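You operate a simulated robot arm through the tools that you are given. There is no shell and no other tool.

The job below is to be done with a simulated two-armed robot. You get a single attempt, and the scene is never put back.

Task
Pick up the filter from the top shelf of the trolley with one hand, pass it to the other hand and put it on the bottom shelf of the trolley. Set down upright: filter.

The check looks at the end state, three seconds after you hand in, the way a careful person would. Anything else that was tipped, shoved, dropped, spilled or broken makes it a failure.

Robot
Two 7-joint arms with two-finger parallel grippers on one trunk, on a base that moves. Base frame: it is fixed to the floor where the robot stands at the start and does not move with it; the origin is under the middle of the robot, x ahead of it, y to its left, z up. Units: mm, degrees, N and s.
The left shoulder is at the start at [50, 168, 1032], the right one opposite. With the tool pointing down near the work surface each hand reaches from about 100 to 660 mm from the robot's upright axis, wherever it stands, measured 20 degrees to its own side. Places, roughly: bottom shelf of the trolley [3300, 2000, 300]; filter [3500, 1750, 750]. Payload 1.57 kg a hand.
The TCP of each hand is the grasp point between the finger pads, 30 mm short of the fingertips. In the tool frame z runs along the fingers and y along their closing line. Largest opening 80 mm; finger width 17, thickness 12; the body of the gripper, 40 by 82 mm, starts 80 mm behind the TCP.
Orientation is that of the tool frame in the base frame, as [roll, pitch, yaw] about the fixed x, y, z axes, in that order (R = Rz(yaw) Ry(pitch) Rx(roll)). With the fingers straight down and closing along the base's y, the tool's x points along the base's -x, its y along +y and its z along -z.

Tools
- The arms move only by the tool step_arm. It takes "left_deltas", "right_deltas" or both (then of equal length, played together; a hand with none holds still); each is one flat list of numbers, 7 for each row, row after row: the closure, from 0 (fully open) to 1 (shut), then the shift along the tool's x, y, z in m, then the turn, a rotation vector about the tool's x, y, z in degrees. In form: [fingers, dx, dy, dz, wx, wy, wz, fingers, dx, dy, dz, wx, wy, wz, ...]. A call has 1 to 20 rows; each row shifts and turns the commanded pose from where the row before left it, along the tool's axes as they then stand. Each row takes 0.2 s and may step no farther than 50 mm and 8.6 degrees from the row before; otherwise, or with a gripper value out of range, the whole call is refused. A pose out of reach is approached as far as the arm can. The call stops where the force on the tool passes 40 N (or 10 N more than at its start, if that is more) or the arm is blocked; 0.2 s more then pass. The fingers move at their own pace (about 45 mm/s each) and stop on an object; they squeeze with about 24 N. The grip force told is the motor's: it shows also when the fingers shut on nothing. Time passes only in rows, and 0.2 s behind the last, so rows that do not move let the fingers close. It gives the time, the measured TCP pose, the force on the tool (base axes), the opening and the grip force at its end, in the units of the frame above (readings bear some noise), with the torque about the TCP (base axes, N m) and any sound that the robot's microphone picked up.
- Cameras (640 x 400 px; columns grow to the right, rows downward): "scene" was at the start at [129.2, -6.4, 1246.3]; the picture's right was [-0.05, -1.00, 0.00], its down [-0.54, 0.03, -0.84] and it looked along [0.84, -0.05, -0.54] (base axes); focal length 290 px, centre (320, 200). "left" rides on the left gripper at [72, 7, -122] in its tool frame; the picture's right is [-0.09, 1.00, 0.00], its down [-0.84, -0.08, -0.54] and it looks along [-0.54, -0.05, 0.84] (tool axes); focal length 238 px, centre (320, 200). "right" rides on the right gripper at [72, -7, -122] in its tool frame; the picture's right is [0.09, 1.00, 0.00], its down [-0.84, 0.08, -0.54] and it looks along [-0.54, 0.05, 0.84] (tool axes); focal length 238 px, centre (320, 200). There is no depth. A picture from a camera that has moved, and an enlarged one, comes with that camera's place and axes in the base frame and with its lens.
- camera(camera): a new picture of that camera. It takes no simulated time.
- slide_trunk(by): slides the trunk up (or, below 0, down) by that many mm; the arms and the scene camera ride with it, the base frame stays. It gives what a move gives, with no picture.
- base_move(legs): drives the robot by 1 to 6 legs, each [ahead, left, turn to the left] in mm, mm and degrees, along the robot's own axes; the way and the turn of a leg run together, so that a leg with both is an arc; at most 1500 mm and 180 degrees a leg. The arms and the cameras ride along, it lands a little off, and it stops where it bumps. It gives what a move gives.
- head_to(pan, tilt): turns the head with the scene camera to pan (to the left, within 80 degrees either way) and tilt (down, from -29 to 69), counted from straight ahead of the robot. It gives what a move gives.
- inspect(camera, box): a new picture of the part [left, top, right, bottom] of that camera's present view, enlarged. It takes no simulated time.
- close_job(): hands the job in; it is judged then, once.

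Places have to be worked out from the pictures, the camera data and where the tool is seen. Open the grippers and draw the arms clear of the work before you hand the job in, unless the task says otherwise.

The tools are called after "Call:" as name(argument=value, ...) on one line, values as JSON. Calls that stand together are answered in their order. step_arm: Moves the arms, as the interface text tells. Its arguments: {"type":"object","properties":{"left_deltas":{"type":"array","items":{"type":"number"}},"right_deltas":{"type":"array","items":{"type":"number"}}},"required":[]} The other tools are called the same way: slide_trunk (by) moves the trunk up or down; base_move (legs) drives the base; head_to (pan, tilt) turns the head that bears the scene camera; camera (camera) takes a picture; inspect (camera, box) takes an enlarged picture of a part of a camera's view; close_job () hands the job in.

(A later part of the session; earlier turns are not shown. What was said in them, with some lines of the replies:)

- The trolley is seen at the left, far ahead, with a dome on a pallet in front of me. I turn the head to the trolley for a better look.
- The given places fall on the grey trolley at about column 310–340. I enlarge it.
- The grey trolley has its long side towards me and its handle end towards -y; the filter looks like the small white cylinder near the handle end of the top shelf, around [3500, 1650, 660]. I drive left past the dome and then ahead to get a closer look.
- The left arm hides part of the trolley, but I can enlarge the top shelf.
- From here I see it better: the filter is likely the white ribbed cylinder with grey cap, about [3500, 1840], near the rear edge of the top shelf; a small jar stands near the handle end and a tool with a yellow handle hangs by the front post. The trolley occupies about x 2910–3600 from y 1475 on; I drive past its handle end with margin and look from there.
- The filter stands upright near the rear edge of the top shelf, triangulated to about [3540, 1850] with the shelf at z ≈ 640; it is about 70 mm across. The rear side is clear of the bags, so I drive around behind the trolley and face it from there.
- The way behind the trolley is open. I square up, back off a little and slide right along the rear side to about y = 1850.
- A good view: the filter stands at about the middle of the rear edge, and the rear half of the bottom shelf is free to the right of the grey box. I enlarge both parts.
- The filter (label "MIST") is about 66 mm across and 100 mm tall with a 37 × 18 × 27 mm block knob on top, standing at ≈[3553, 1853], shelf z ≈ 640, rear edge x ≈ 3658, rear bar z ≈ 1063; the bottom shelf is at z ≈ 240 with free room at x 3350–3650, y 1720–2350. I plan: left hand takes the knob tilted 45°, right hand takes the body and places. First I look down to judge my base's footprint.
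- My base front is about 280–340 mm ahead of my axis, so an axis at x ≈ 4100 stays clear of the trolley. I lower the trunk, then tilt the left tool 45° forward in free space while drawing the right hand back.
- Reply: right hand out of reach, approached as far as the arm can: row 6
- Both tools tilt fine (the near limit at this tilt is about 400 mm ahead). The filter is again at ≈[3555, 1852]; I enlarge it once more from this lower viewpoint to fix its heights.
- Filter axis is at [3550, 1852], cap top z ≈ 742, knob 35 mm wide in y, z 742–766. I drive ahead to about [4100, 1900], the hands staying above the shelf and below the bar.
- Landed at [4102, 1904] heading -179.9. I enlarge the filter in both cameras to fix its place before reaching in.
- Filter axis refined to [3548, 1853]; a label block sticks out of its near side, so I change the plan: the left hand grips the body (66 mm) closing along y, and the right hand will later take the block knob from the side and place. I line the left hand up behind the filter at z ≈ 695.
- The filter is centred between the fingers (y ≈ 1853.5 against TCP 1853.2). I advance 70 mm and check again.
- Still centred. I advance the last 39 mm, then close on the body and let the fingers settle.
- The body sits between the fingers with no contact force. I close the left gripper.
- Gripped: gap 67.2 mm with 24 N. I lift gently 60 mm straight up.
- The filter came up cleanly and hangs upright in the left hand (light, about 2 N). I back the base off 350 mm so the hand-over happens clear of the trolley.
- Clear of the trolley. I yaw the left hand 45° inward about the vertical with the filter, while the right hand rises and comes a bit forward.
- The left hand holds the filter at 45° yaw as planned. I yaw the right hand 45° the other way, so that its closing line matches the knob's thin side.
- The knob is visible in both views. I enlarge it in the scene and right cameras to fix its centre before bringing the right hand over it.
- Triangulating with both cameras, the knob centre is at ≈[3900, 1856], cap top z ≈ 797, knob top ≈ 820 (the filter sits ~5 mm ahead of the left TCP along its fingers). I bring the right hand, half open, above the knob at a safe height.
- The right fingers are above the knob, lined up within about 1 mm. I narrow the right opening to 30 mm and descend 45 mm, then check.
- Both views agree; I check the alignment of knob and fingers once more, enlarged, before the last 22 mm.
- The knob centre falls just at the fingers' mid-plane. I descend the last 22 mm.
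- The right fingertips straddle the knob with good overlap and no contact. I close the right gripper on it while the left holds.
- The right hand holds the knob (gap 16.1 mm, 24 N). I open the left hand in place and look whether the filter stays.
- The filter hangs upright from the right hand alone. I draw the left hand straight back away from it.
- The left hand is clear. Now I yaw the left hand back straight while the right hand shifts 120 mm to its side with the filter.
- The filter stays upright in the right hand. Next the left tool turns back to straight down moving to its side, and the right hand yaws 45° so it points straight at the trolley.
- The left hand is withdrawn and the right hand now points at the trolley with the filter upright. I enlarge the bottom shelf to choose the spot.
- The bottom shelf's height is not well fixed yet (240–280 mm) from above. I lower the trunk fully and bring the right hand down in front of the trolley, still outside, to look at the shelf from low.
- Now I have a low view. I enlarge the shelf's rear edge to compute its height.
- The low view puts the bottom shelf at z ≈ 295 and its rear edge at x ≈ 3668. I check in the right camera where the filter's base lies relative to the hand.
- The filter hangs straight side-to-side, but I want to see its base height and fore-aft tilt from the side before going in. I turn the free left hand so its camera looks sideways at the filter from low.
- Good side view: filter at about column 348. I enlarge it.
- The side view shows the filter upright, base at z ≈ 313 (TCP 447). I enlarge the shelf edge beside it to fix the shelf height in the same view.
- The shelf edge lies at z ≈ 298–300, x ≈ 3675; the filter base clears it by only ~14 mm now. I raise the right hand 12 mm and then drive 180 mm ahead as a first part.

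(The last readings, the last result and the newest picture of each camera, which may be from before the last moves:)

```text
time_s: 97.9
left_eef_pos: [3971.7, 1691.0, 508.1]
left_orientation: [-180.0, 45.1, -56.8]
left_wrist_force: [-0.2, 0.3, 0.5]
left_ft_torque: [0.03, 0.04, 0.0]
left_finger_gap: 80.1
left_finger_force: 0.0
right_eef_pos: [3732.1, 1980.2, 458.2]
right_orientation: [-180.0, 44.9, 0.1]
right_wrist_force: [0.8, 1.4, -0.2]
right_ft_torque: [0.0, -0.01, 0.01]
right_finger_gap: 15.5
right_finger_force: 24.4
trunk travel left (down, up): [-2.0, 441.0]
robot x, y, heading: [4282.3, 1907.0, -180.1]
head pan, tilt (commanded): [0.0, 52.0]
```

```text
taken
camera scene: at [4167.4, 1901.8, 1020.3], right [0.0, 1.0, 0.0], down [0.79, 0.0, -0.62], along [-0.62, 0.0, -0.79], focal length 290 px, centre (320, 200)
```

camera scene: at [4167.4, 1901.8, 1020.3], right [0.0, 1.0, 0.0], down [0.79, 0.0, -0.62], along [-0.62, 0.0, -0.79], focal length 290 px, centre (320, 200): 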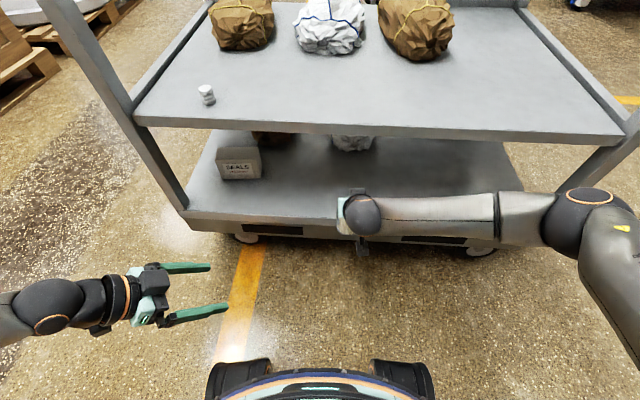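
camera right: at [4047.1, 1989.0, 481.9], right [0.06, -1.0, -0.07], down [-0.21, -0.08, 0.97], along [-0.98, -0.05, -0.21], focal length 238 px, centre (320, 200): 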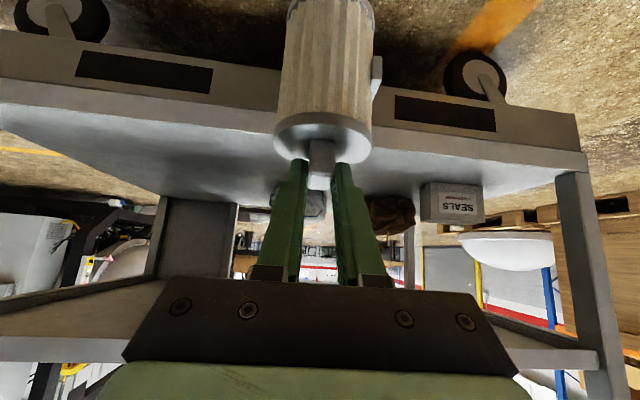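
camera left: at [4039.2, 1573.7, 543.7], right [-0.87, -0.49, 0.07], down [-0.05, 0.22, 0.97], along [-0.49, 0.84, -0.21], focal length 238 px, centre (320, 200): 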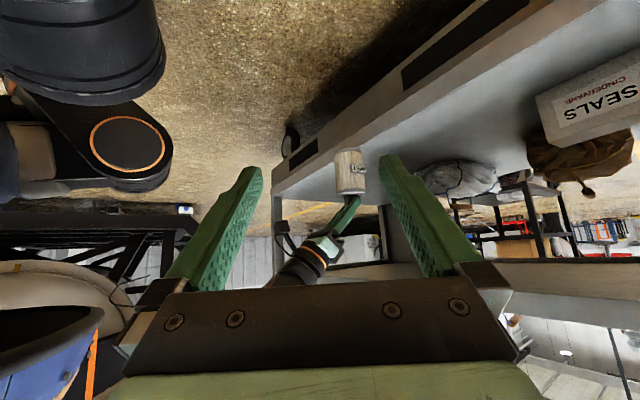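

The filter is just in front of the shelf edge now. I enlarge the side view to compare its base with the shelf.

Call:
inspect(camera="left", box=[270, 110, 430, 230])

Call:
camera(camera="right")

```text
3.33 times, centred on (350, 170) of left
camera zoom: at [4039.2, 1573.7, 543.7], right [-0.87, -0.49, 0.07], down [-0.05, 0.22, 0.97], along [-0.49, 0.84, -0.21], focal length 794 px, centre (220, 300)
```

zoom: 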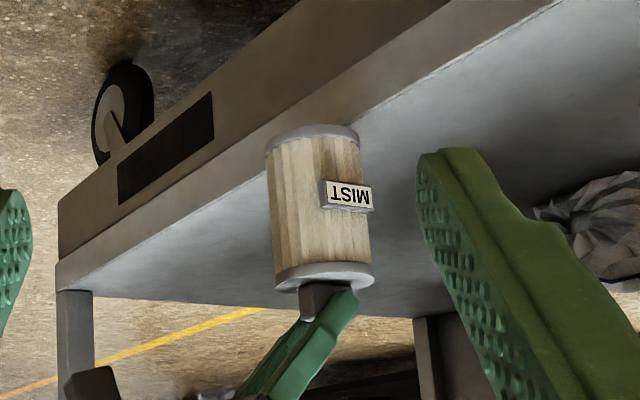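

```text
taken
camera right: at [3870.4, 1986.7, 493.5], right [0.07, -1.0, -0.07], down [-0.21, -0.08, 0.97], along [-0.98, -0.05, -0.21], focal length 238 px, centre (320, 200)
```

right: 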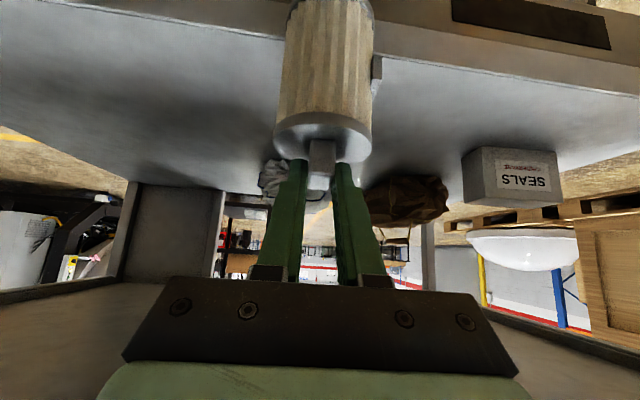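

Shelf z ≈ 300 and filter base z ≈ 325, so it clears by about 25 mm. I drive the remaining 127 mm in.

Call:
base_move(legs=[[127, 0, 0]])

Call:
inspect(camera="left", box=[250, 80, 490, 260])

Call:
camera(camera="scene")

Call:
camera(camera="right")

```text
time_s: 99.2
left_eef_pos: [3843.1, 1691.2, 508.6]
left_orientation: [-179.9, 45.0, -56.8]
left_wrist_force: [-0.3, -0.7, 0.1]
left_ft_torque: [-0.03, 0.0, -0.01]
left_finger_gap: 80.1
left_finger_force: 0.0
right_eef_pos: [3605.8, 1981.2, 458.9]
right_orientation: [-179.9, 44.8, -0.1]
right_wrist_force: [0.3, -0.6, -0.5]
right_ft_torque: [0.01, -0.02, -0.04]
right_finger_gap: 15.5
right_finger_force: 24.1
trunk travel left (down, up): [-2.0, 441.0]
robot x, y, heading: [4156.4, 1905.0, -179.9]
head pan, tilt (commanded): [0.0, 52.0]
```

```text
2.22 times, centred on (370, 170) of left
camera zoom: at [3911.4, 1573.8, 543.7], right [-0.87, -0.49, 0.06], down [-0.05, 0.22, 0.97], along [-0.49, 0.84, -0.21], focal length 530 px, centre (209, 267)
```

zoom: 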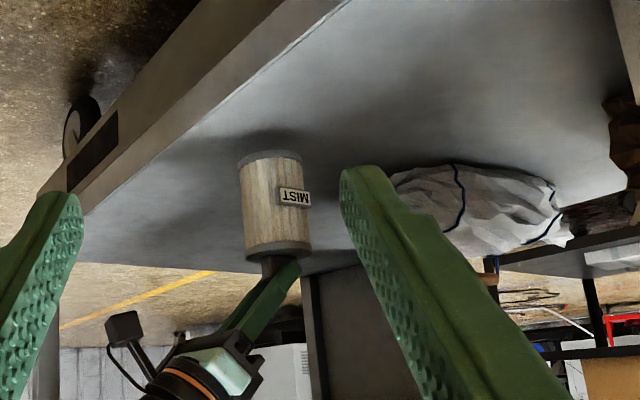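

```text
taken
camera scene: at [4040.2, 1901.7, 1020.3], right [0.0, 1.0, 0.0], down [0.79, 0.0, -0.62], along [-0.62, 0.0, -0.79], focal length 290 px, centre (320, 200)
```

scene: 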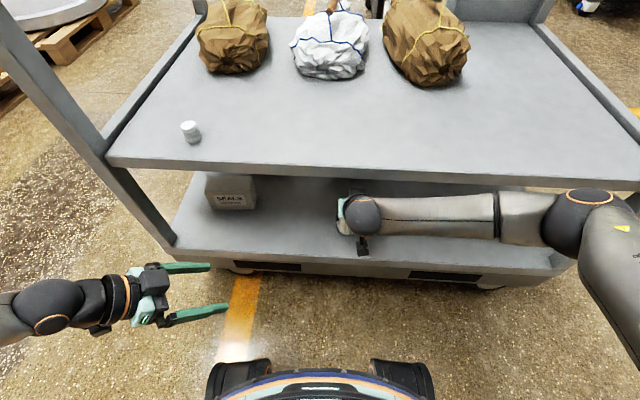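

```text
taken
camera right: at [3743.4, 1987.1, 493.5], right [0.06, -1.0, -0.07], down [-0.21, -0.08, 0.97], along [-0.98, -0.05, -0.21], focal length 238 px, centre (320, 200)
```

right: 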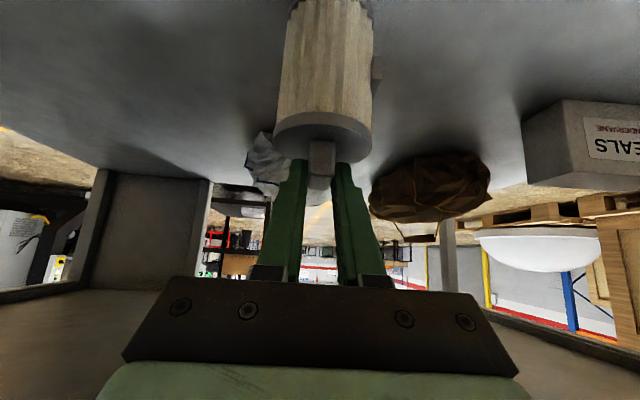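

The filter is over the free part of the shelf, no contact. I lower it 17 mm, then feel for the shelf in small steps.

Call:
step_arm(right_deltas=[1, 0.003, 0, 0.003, 0, 0, 0, 1, 0.003, 0, 0.003, 0, 0, 0, 1, 0.003, 0, 0.003, 0, 0, 0, 1, 0.003, 0, 0.003, 0, 0, 0, 1, 0, 0, 0, 0, 0, 0])

Call:
inspect(camera="left", box=[310, 120, 410, 220])

```text
time_s: 100.4
left_eef_pos: [3842.7, 1691.5, 507.8]
left_orientation: [-180.0, 45.0, -56.8]
left_wrist_force: [-1.2, 0.5, 0.1]
left_ft_torque: [0.03, 0.0, 0.01]
left_finger_gap: 80.1
left_finger_force: 0.0
right_eef_pos: [3606.2, 1980.9, 441.5]
right_orientation: [180.0, 44.9, -0.1]
right_wrist_force: [-0.8, 0.3, -0.4]
right_ft_torque: [-0.04, -0.01, -0.02]
right_finger_gap: 15.6
right_finger_force: 23.7
trunk travel left (down, up): [-2.0, 441.0]
robot x, y, heading: [4154.4, 1905.2, -180.0]
head pan, tilt (commanded): [0.0, 52.0]
```

```text
4.00 times, centred on (360, 170) of left
camera zoom: at [3911.4, 1573.8, 543.7], right [-0.87, -0.49, 0.06], down [-0.05, 0.22, 0.97], along [-0.49, 0.84, -0.21], focal length 953 px, centre (160, 320)
```

zoom: 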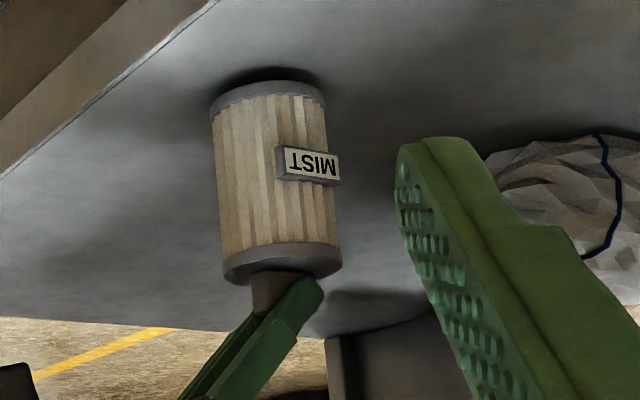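

No contact yet at TCP z 441.5. I go down 3 mm.

Call:
step_arm(right_deltas=[1, 0.00106, 0, 0.00106, 0, 0, 0, 1, 0.00106, 0, 0.00106, 0, 0, 0, 1, 0, 0, 0, 0, 0, 0])

```text
time_s: 101.2
left_eef_pos: [3843.1, 1692.7, 508.7]
left_orientation: [180.0, 45.0, -56.8]
left_wrist_force: [-0.1, 0.2, 0.1]
left_ft_torque: [0.0, 0.03, 0.0]
left_finger_gap: 80.2
left_finger_force: 0.0
right_eef_pos: [3606.2, 1981.3, 437.1]
right_orientation: [180.0, 45.0, 0.0]
right_wrist_force: [-0.4, 0.1, -0.2]
right_ft_torque: [0.01, 0.0, 0.02]
right_finger_gap: 15.4
right_finger_force: 24.0
trunk travel left (down, up): [-2.0, 441.0]
robot x, y, heading: [4153.3, 1904.1, -180.1]
head pan, tilt (commanded): [0.0, 52.0]
```

Force is still only noise. I go down 2 mm more.

Call:
step_arm(right_deltas=[1, 0.0014, 0, 0.0014, 0, 0, 0, 1, 0, 0, 0, 0, 0, 0])

```text
time_s: 101.8
left_eef_pos: [3842.0, 1692.0, 508.6]
left_orientation: [-179.9, 44.9, -56.9]
left_wrist_force: [-0.5, -0.2, -0.3]
left_ft_torque: [-0.02, -0.02, -0.04]
left_finger_gap: 79.9
left_finger_force: 0.0
right_eef_pos: [3605.5, 1981.5, 436.2]
right_orientation: [179.9, 44.9, 0.0]
right_wrist_force: [-0.1, 0.5, 0.1]
right_ft_torque: [0.04, 0.0, -0.02]
right_finger_gap: 15.2
right_finger_force: 24.4
trunk travel left (down, up): [-2.0, 441.0]
robot x, y, heading: [4156.4, 1900.1, -180.0]
head pan, tilt (commanded): [0.0, 52.0]
```

Still free. I go down another 2 mm and look at the gap.

Call:
step_arm(right_deltas=[1, 0.0014, 0, 0.0014, 0, 0, 0, 1, 0, 0, 0, 0, 0, 0])

Call:
inspect(camera="left", box=[310, 120, 390, 190])

```text
time_s: 102.4
left_eef_pos: [3843.3, 1691.7, 508.5]
left_orientation: [-180.0, 44.9, -56.8]
left_wrist_force: [-0.4, -0.7, 0.0]
left_ft_torque: [-0.01, -0.01, 0.0]
left_finger_gap: 80.0
left_finger_force: 0.1
right_eef_pos: [3605.5, 1981.0, 434.8]
right_orientation: [-179.9, 44.9, 0.1]
right_wrist_force: [0.0, 0.7, -0.5]
right_ft_torque: [-0.01, 0.01, -0.01]
right_finger_gap: 15.5
right_finger_force: 24.4
trunk travel left (down, up): [-2.0, 441.0]
robot x, y, heading: [4151.9, 1907.9, -180.2]
head pan, tilt (commanded): [0.0, 52.0]
```

```text
5.71 times, centred on (350, 155) of left
camera zoom: at [3911.4, 1573.8, 543.7], right [-0.87, -0.49, 0.06], down [-0.05, 0.22, 0.97], along [-0.49, 0.84, -0.21], focal length 1362 px, centre (149, 457)
```

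zoom: 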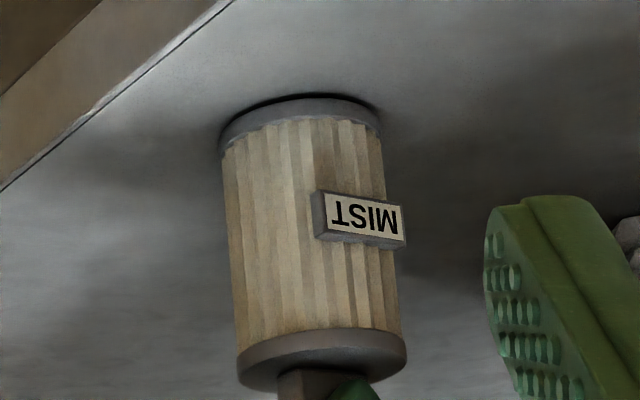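

Only a thin dark gap remains under the base. I go down 2 mm more.

Call:
step_arm(right_deltas=[1, 0.0014, 0, 0.0014, 0, 0, 0, 1, 0, 0, 0, 0, 0, 0])

Call:
inspect(camera="left", box=[310, 120, 390, 190])

```text
time_s: 103.0
left_eef_pos: [3842.6, 1692.4, 508.7]
left_orientation: [-180.0, 45.0, -56.9]
left_wrist_force: [-0.8, -0.3, -0.2]
left_ft_torque: [0.01, 0.0, -0.01]
left_finger_gap: 80.0
left_finger_force: 0.0
right_eef_pos: [3605.9, 1980.9, 432.5]
right_orientation: [-180.0, 44.9, 0.0]
right_wrist_force: [0.4, 0.0, 0.8]
right_ft_torque: [-0.02, -0.03, 0.02]
right_finger_gap: 15.4
right_finger_force: 23.9
trunk travel left (down, up): [-2.0, 441.0]
robot x, y, heading: [4154.6, 1903.3, -179.9]
head pan, tilt (commanded): [0.0, 52.0]
```

```text
5.71 times, centred on (350, 155) of left
camera zoom: at [3911.4, 1573.8, 543.7], right [-0.87, -0.49, 0.06], down [-0.05, 0.22, 0.97], along [-0.49, 0.84, -0.21], focal length 1362 px, centre (149, 457)
```

zoom: 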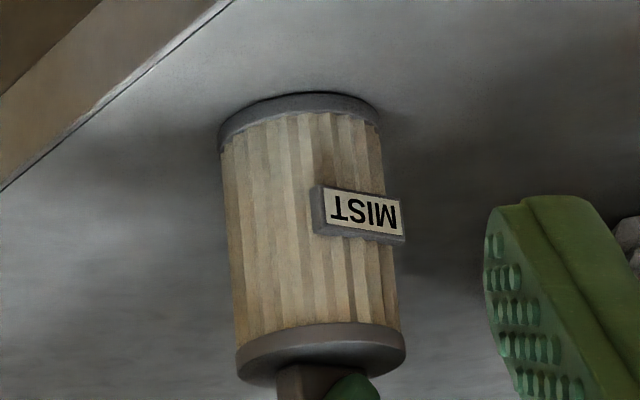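

The gap has nearly vanished. I go down 1 mm more and watch the force.

Call:
step_arm(right_deltas=[1, 0.0007, 0, 0.0007, 0, 0, 0, 1, 0, 0, 0, 0, 0, 0])

```text
time_s: 103.6
left_eef_pos: [3842.2, 1691.6, 507.9]
left_orientation: [-180.0, 45.0, -57.0]
left_wrist_force: [-1.2, -0.3, -0.2]
left_ft_torque: [0.0, 0.02, -0.04]
left_finger_gap: 80.0
left_finger_force: 0.0
right_eef_pos: [3605.5, 1981.5, 432.7]
right_orientation: [-180.0, 45.0, 0.0]
right_wrist_force: [1.1, 0.8, 2.5]
right_ft_torque: [-0.01, 0.04, -0.02]
right_finger_gap: 15.5
right_finger_force: 23.9
trunk travel left (down, up): [-2.0, 441.0]
robot x, y, heading: [4154.4, 1901.2, -179.9]
head pan, tilt (commanded): [0.0, 52.0]
```

The upward force rose to 2.5 N: the base touches. One more small step of 0.7 mm to seat it.

Call:
step_arm(right_deltas=[1, 0.0005, 0, 0.0005, 0, 0, 0, 1, 0, 0, 0, 0, 0, 0])

Call:
inspect(camera="left", box=[310, 120, 390, 190])

```text
time_s: 104.2
left_eef_pos: [3843.5, 1692.3, 508.4]
left_orientation: [179.9, 44.9, -56.9]
left_wrist_force: [0.9, 0.5, -0.4]
left_ft_torque: [0.0, 0.02, -0.01]
left_finger_gap: 80.3
left_finger_force: 0.0
right_eef_pos: [3607.3, 1980.0, 432.1]
right_orientation: [180.0, 45.1, 0.0]
right_wrist_force: [2.8, 1.4, 10.9]
right_ft_torque: [0.05, -0.25, -0.03]
right_finger_gap: 15.4
right_finger_force: 23.7
trunk travel left (down, up): [-2.0, 441.0]
robot x, y, heading: [4154.5, 1900.0, -180.1]
head pan, tilt (commanded): [0.0, 52.0]
```

```text
5.71 times, centred on (350, 155) of left
camera zoom: at [3911.7, 1573.8, 544.0], right [-0.87, -0.49, 0.07], down [-0.05, 0.22, 0.97], along [-0.49, 0.84, -0.21], focal length 1362 px, centre (149, 457)
```

zoom: 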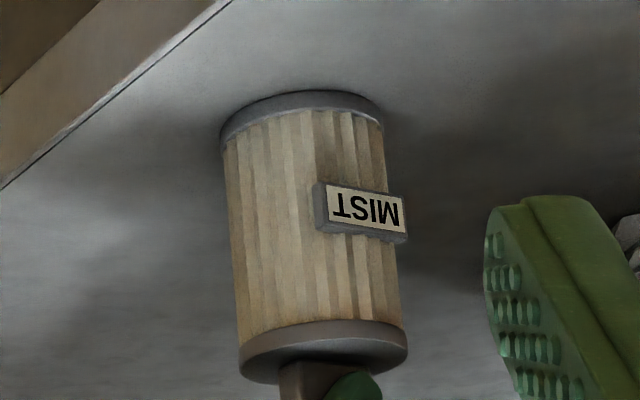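

Seated with about 11 N and looking flat. I relieve the press by 0.5 mm and open the right gripper gradually.

Call:
step_arm(right_deltas=[1, -0.0004, 0, -0.0004, 0, 0, 0, 1, 0, 0, 0, 0, 0, 0, 0.75, 0, 0, 0, 0, 0, 0, 0.65, 0, 0, 0, 0, 0, 0, 0.5, 0, 0, 0, 0, 0, 0, 0.5, 0, 0, 0, 0, 0, 0])

Call:
inspect(camera="left", box=[310, 120, 410, 220])

Call:
camera(camera="right")

```text
time_s: 105.6
left_eef_pos: [3843.1, 1690.2, 508.4]
left_orientation: [-180.0, 45.0, -57.0]
left_wrist_force: [-0.2, 0.1, -0.1]
left_ft_torque: [-0.01, -0.02, -0.01]
left_finger_gap: 80.0
left_finger_force: 0.1
right_eef_pos: [3605.7, 1981.4, 431.2]
right_orientation: [180.0, 45.0, 0.0]
right_wrist_force: [-0.5, -0.8, 0.0]
right_ft_torque: [-0.01, -0.03, 0.02]
right_finger_gap: 40.1
right_finger_force: 0.2
trunk travel left (down, up): [-2.0, 441.0]
robot x, y, heading: [4155.4, 1902.1, -179.8]
head pan, tilt (commanded): [0.0, 52.0]
```

```text
4.00 times, centred on (360, 170) of left
camera zoom: at [3911.4, 1573.8, 543.7], right [-0.87, -0.49, 0.06], down [-0.05, 0.22, 0.97], along [-0.49, 0.84, -0.21], focal length 953 px, centre (160, 320)
```

zoom: 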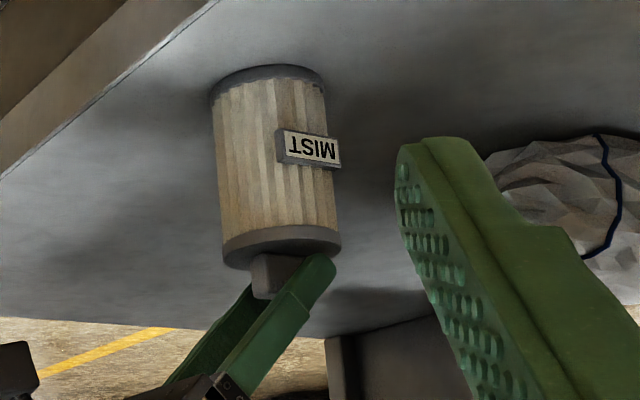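

```text
taken
camera right: at [3743.6, 1987.3, 466.3], right [0.06, -1.0, -0.07], down [-0.21, -0.08, 0.97], along [-0.98, -0.05, -0.21], focal length 238 px, centre (320, 200)
```

right: 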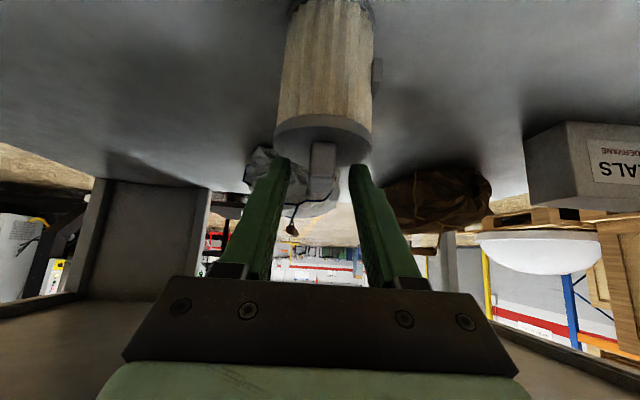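

The filter stands by itself, upright. I draw the right hand back along its own axis, away from the knob.

Call:
step_arm(right_deltas=[0.5, 0, 0, -0.006, 0, 0, 0, 0.5, 0, 0, -0.012, 0, 0, 0, 0.5, 0, 0, -0.015, 0, 0, 0, 0.5, 0, 0, -0.015, 0, 0, 0, 0.5, 0, 0, -0.015, 0, 0, 0, 0.5, 0, 0, -0.015, 0, 0, 0, 0.5, 0, 0, -0.015, 0, 0, 0, 0.5, 0, 0, 0, 0, 0, 0])

Call:
inspect(camera="left", box=[310, 120, 410, 220])

Call:
camera(camera="scene")

```text
time_s: 107.4
left_eef_pos: [3842.3, 1690.9, 507.8]
left_orientation: [-180.0, 45.1, -56.8]
left_wrist_force: [0.2, 0.7, 0.5]
left_ft_torque: [0.01, 0.01, -0.01]
left_finger_gap: 80.2
left_finger_force: 0.1
right_eef_pos: [3672.5, 1982.2, 497.0]
right_orientation: [180.0, 45.0, -0.1]
right_wrist_force: [0.5, -0.1, -0.8]
right_ft_torque: [0.02, -0.02, -0.01]
right_finger_gap: 40.1
right_finger_force: 0.1
trunk travel left (down, up): [-2.0, 441.0]
robot x, y, heading: [4155.2, 1901.6, -180.0]
head pan, tilt (commanded): [0.0, 52.0]
```

```text
4.00 times, centred on (360, 170) of left
camera zoom: at [3911.4, 1573.8, 543.7], right [-0.87, -0.49, 0.06], down [-0.05, 0.22, 0.97], along [-0.49, 0.84, -0.21], focal length 953 px, centre (160, 320)
```

zoom: 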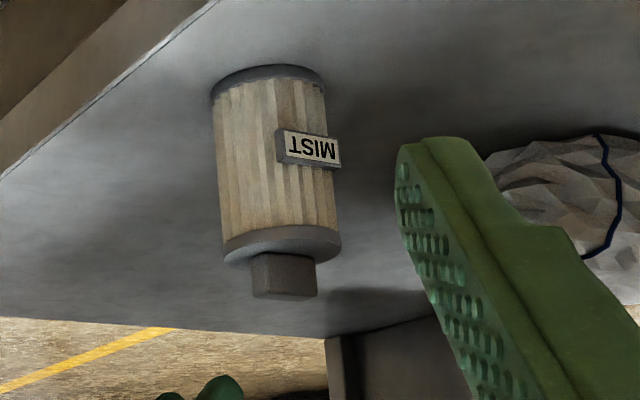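

```text
taken
camera scene: at [4040.2, 1901.6, 1020.3], right [0.0, 1.0, 0.0], down [0.79, 0.0, -0.62], along [-0.62, 0.0, -0.79], focal length 290 px, centre (320, 200)
```

scene: 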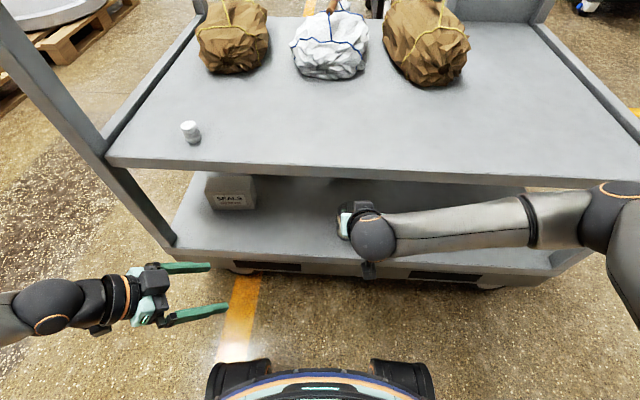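

The filter stands upright with the hand clear above it. I back the base off 400 mm and check the whole scene.

Call:
base_move(legs=[[-400, 0, 0]])

Call:
head_to(pan=0, tilt=36)

Call:
camera(camera="scene")

Call:
inspect(camera="scene", box=[180, 60, 580, 310])

```text
time_s: 109.9
left_eef_pos: [4234.5, 1692.9, 507.7]
left_orientation: [-180.0, 45.0, -56.7]
left_wrist_force: [0.0, -0.9, -0.1]
left_ft_torque: [0.0, -0.02, 0.0]
left_finger_gap: 79.8
left_finger_force: 0.1
right_eef_pos: [4063.6, 1982.8, 499.0]
right_orientation: [180.0, 45.0, -0.1]
right_wrist_force: [-0.1, -0.4, -0.8]
right_ft_torque: [0.04, 0.02, 0.0]
right_finger_gap: 40.1
right_finger_force: 0.1
trunk travel left (down, up): [-2.0, 441.0]
robot x, y, heading: [4547.4, 1903.6, -179.8]
head pan, tilt (commanded): [0.0, 52.0]
```

```text
time_s: 110.7
left_eef_pos: [4235.3, 1692.2, 509.7]
left_orientation: [179.9, 45.0, -56.8]
left_wrist_force: [-0.2, -0.1, 0.2]
left_ft_torque: [0.01, 0.0, -0.02]
left_finger_gap: 80.0
left_finger_force: 0.0
right_eef_pos: [4063.3, 1982.1, 497.8]
right_orientation: [-180.0, 44.8, 0.0]
right_wrist_force: [0.4, 0.6, 0.3]
right_ft_torque: [0.0, -0.02, 0.0]
right_finger_gap: 39.9
right_finger_force: 0.0
trunk travel left (down, up): [-2.0, 441.0]
robot x, y, heading: [4546.4, 1905.4, -179.8]
head pan, tilt (commanded): [0.0, 36.0]
```

```text
taken
camera scene: at [4420.5, 1902.4, 1043.1], right [0.0, 1.0, 0.0], down [0.59, 0.0, -0.81], along [-0.81, 0.0, -0.59], focal length 290 px, centre (320, 200)
```

scene: 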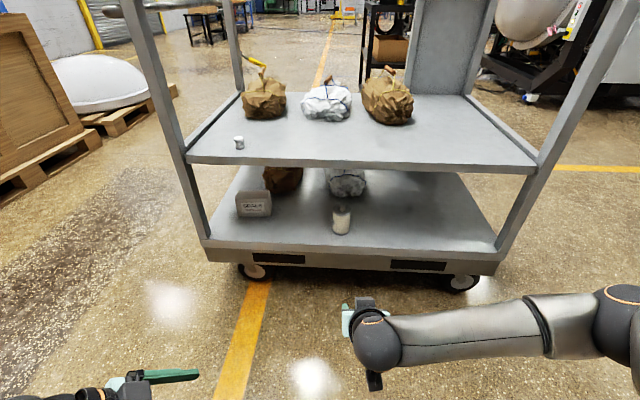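

```text
1.60 times, centred on (380, 185) of scene
camera zoom: at [4420.5, 1902.4, 1043.1], right [0.0, 1.0, 0.0], down [0.59, 0.0, -0.81], along [-0.81, 0.0, -0.59], focal length 463 px, centre (224, 224)
```

zoom: 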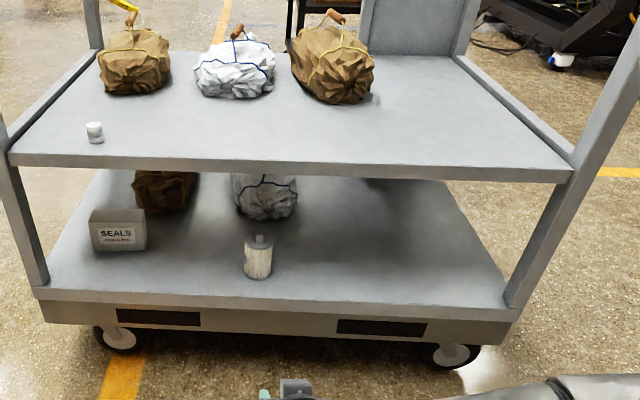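

The filter stands upright on the bottom shelf, and the bags, jar and seals box are where they were. I open the right gripper fully and take a last close look.

Call:
step_arm(right_deltas=[0, 0, 0, 0, 0, 0, 0, 0, 0, 0, 0, 0, 0, 0, 0, 0, 0, 0, 0, 0, 0, 0, 0, 0, 0, 0, 0, 0])

Call:
inspect(camera="scene", box=[280, 170, 400, 260])

```text
time_s: 111.7
left_eef_pos: [4235.3, 1691.6, 507.9]
left_orientation: [179.9, 45.0, -56.8]
left_wrist_force: [-0.1, -0.6, -0.5]
left_ft_torque: [0.01, -0.01, 0.01]
left_finger_gap: 80.2
left_finger_force: 0.1
right_eef_pos: [4063.6, 1983.6, 497.6]
right_orientation: [179.9, 44.9, 0.0]
right_wrist_force: [-0.4, 0.6, 0.1]
right_ft_torque: [0.01, -0.01, 0.0]
right_finger_gap: 80.1
right_finger_force: 0.0
trunk travel left (down, up): [-2.0, 441.0]
robot x, y, heading: [4548.3, 1901.7, -179.9]
head pan, tilt (commanded): [0.0, 36.0]
```

```text
4.44 times, centred on (340, 215) of scene
camera zoom: at [4420.5, 1902.4, 1043.1], right [0.0, 1.0, 0.0], down [0.59, 0.0, -0.81], along [-0.81, 0.0, -0.59], focal length 1286 px, centre (231, 133)
```

zoom: 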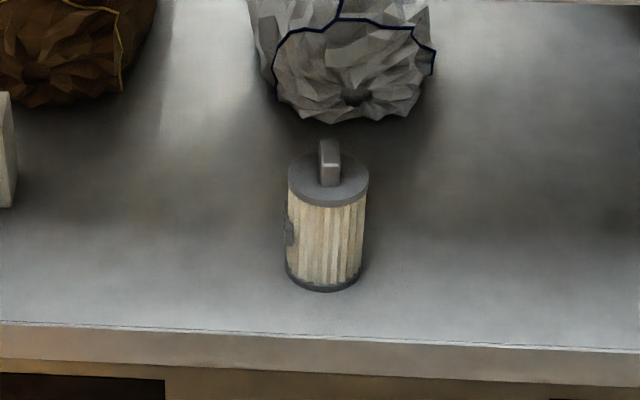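

The filter stands upright on the bottom shelf, well inside the edge. Both grippers are open and the arms are clear of the trolley, so I hand the job in.

Call:
close_job()

```text
The job is handed in.
```

The filter now stands upright on the bottom shelf of the trolley, about 55 mm in from the rear edge by my estimate. I handed the job in, but the result of the check was not shown to me.

I approached from behind the trolley, where the filter was easiest to reach. The left hand took the filter by its body from the top shelf. The right hand then took it by the knob, out in the open, and set it down on the bottom shelf.

In the last pictures the bags, the small jar and the SEALS box are where they were at the start. Both grippers are open and the arms are clear of the trolley.
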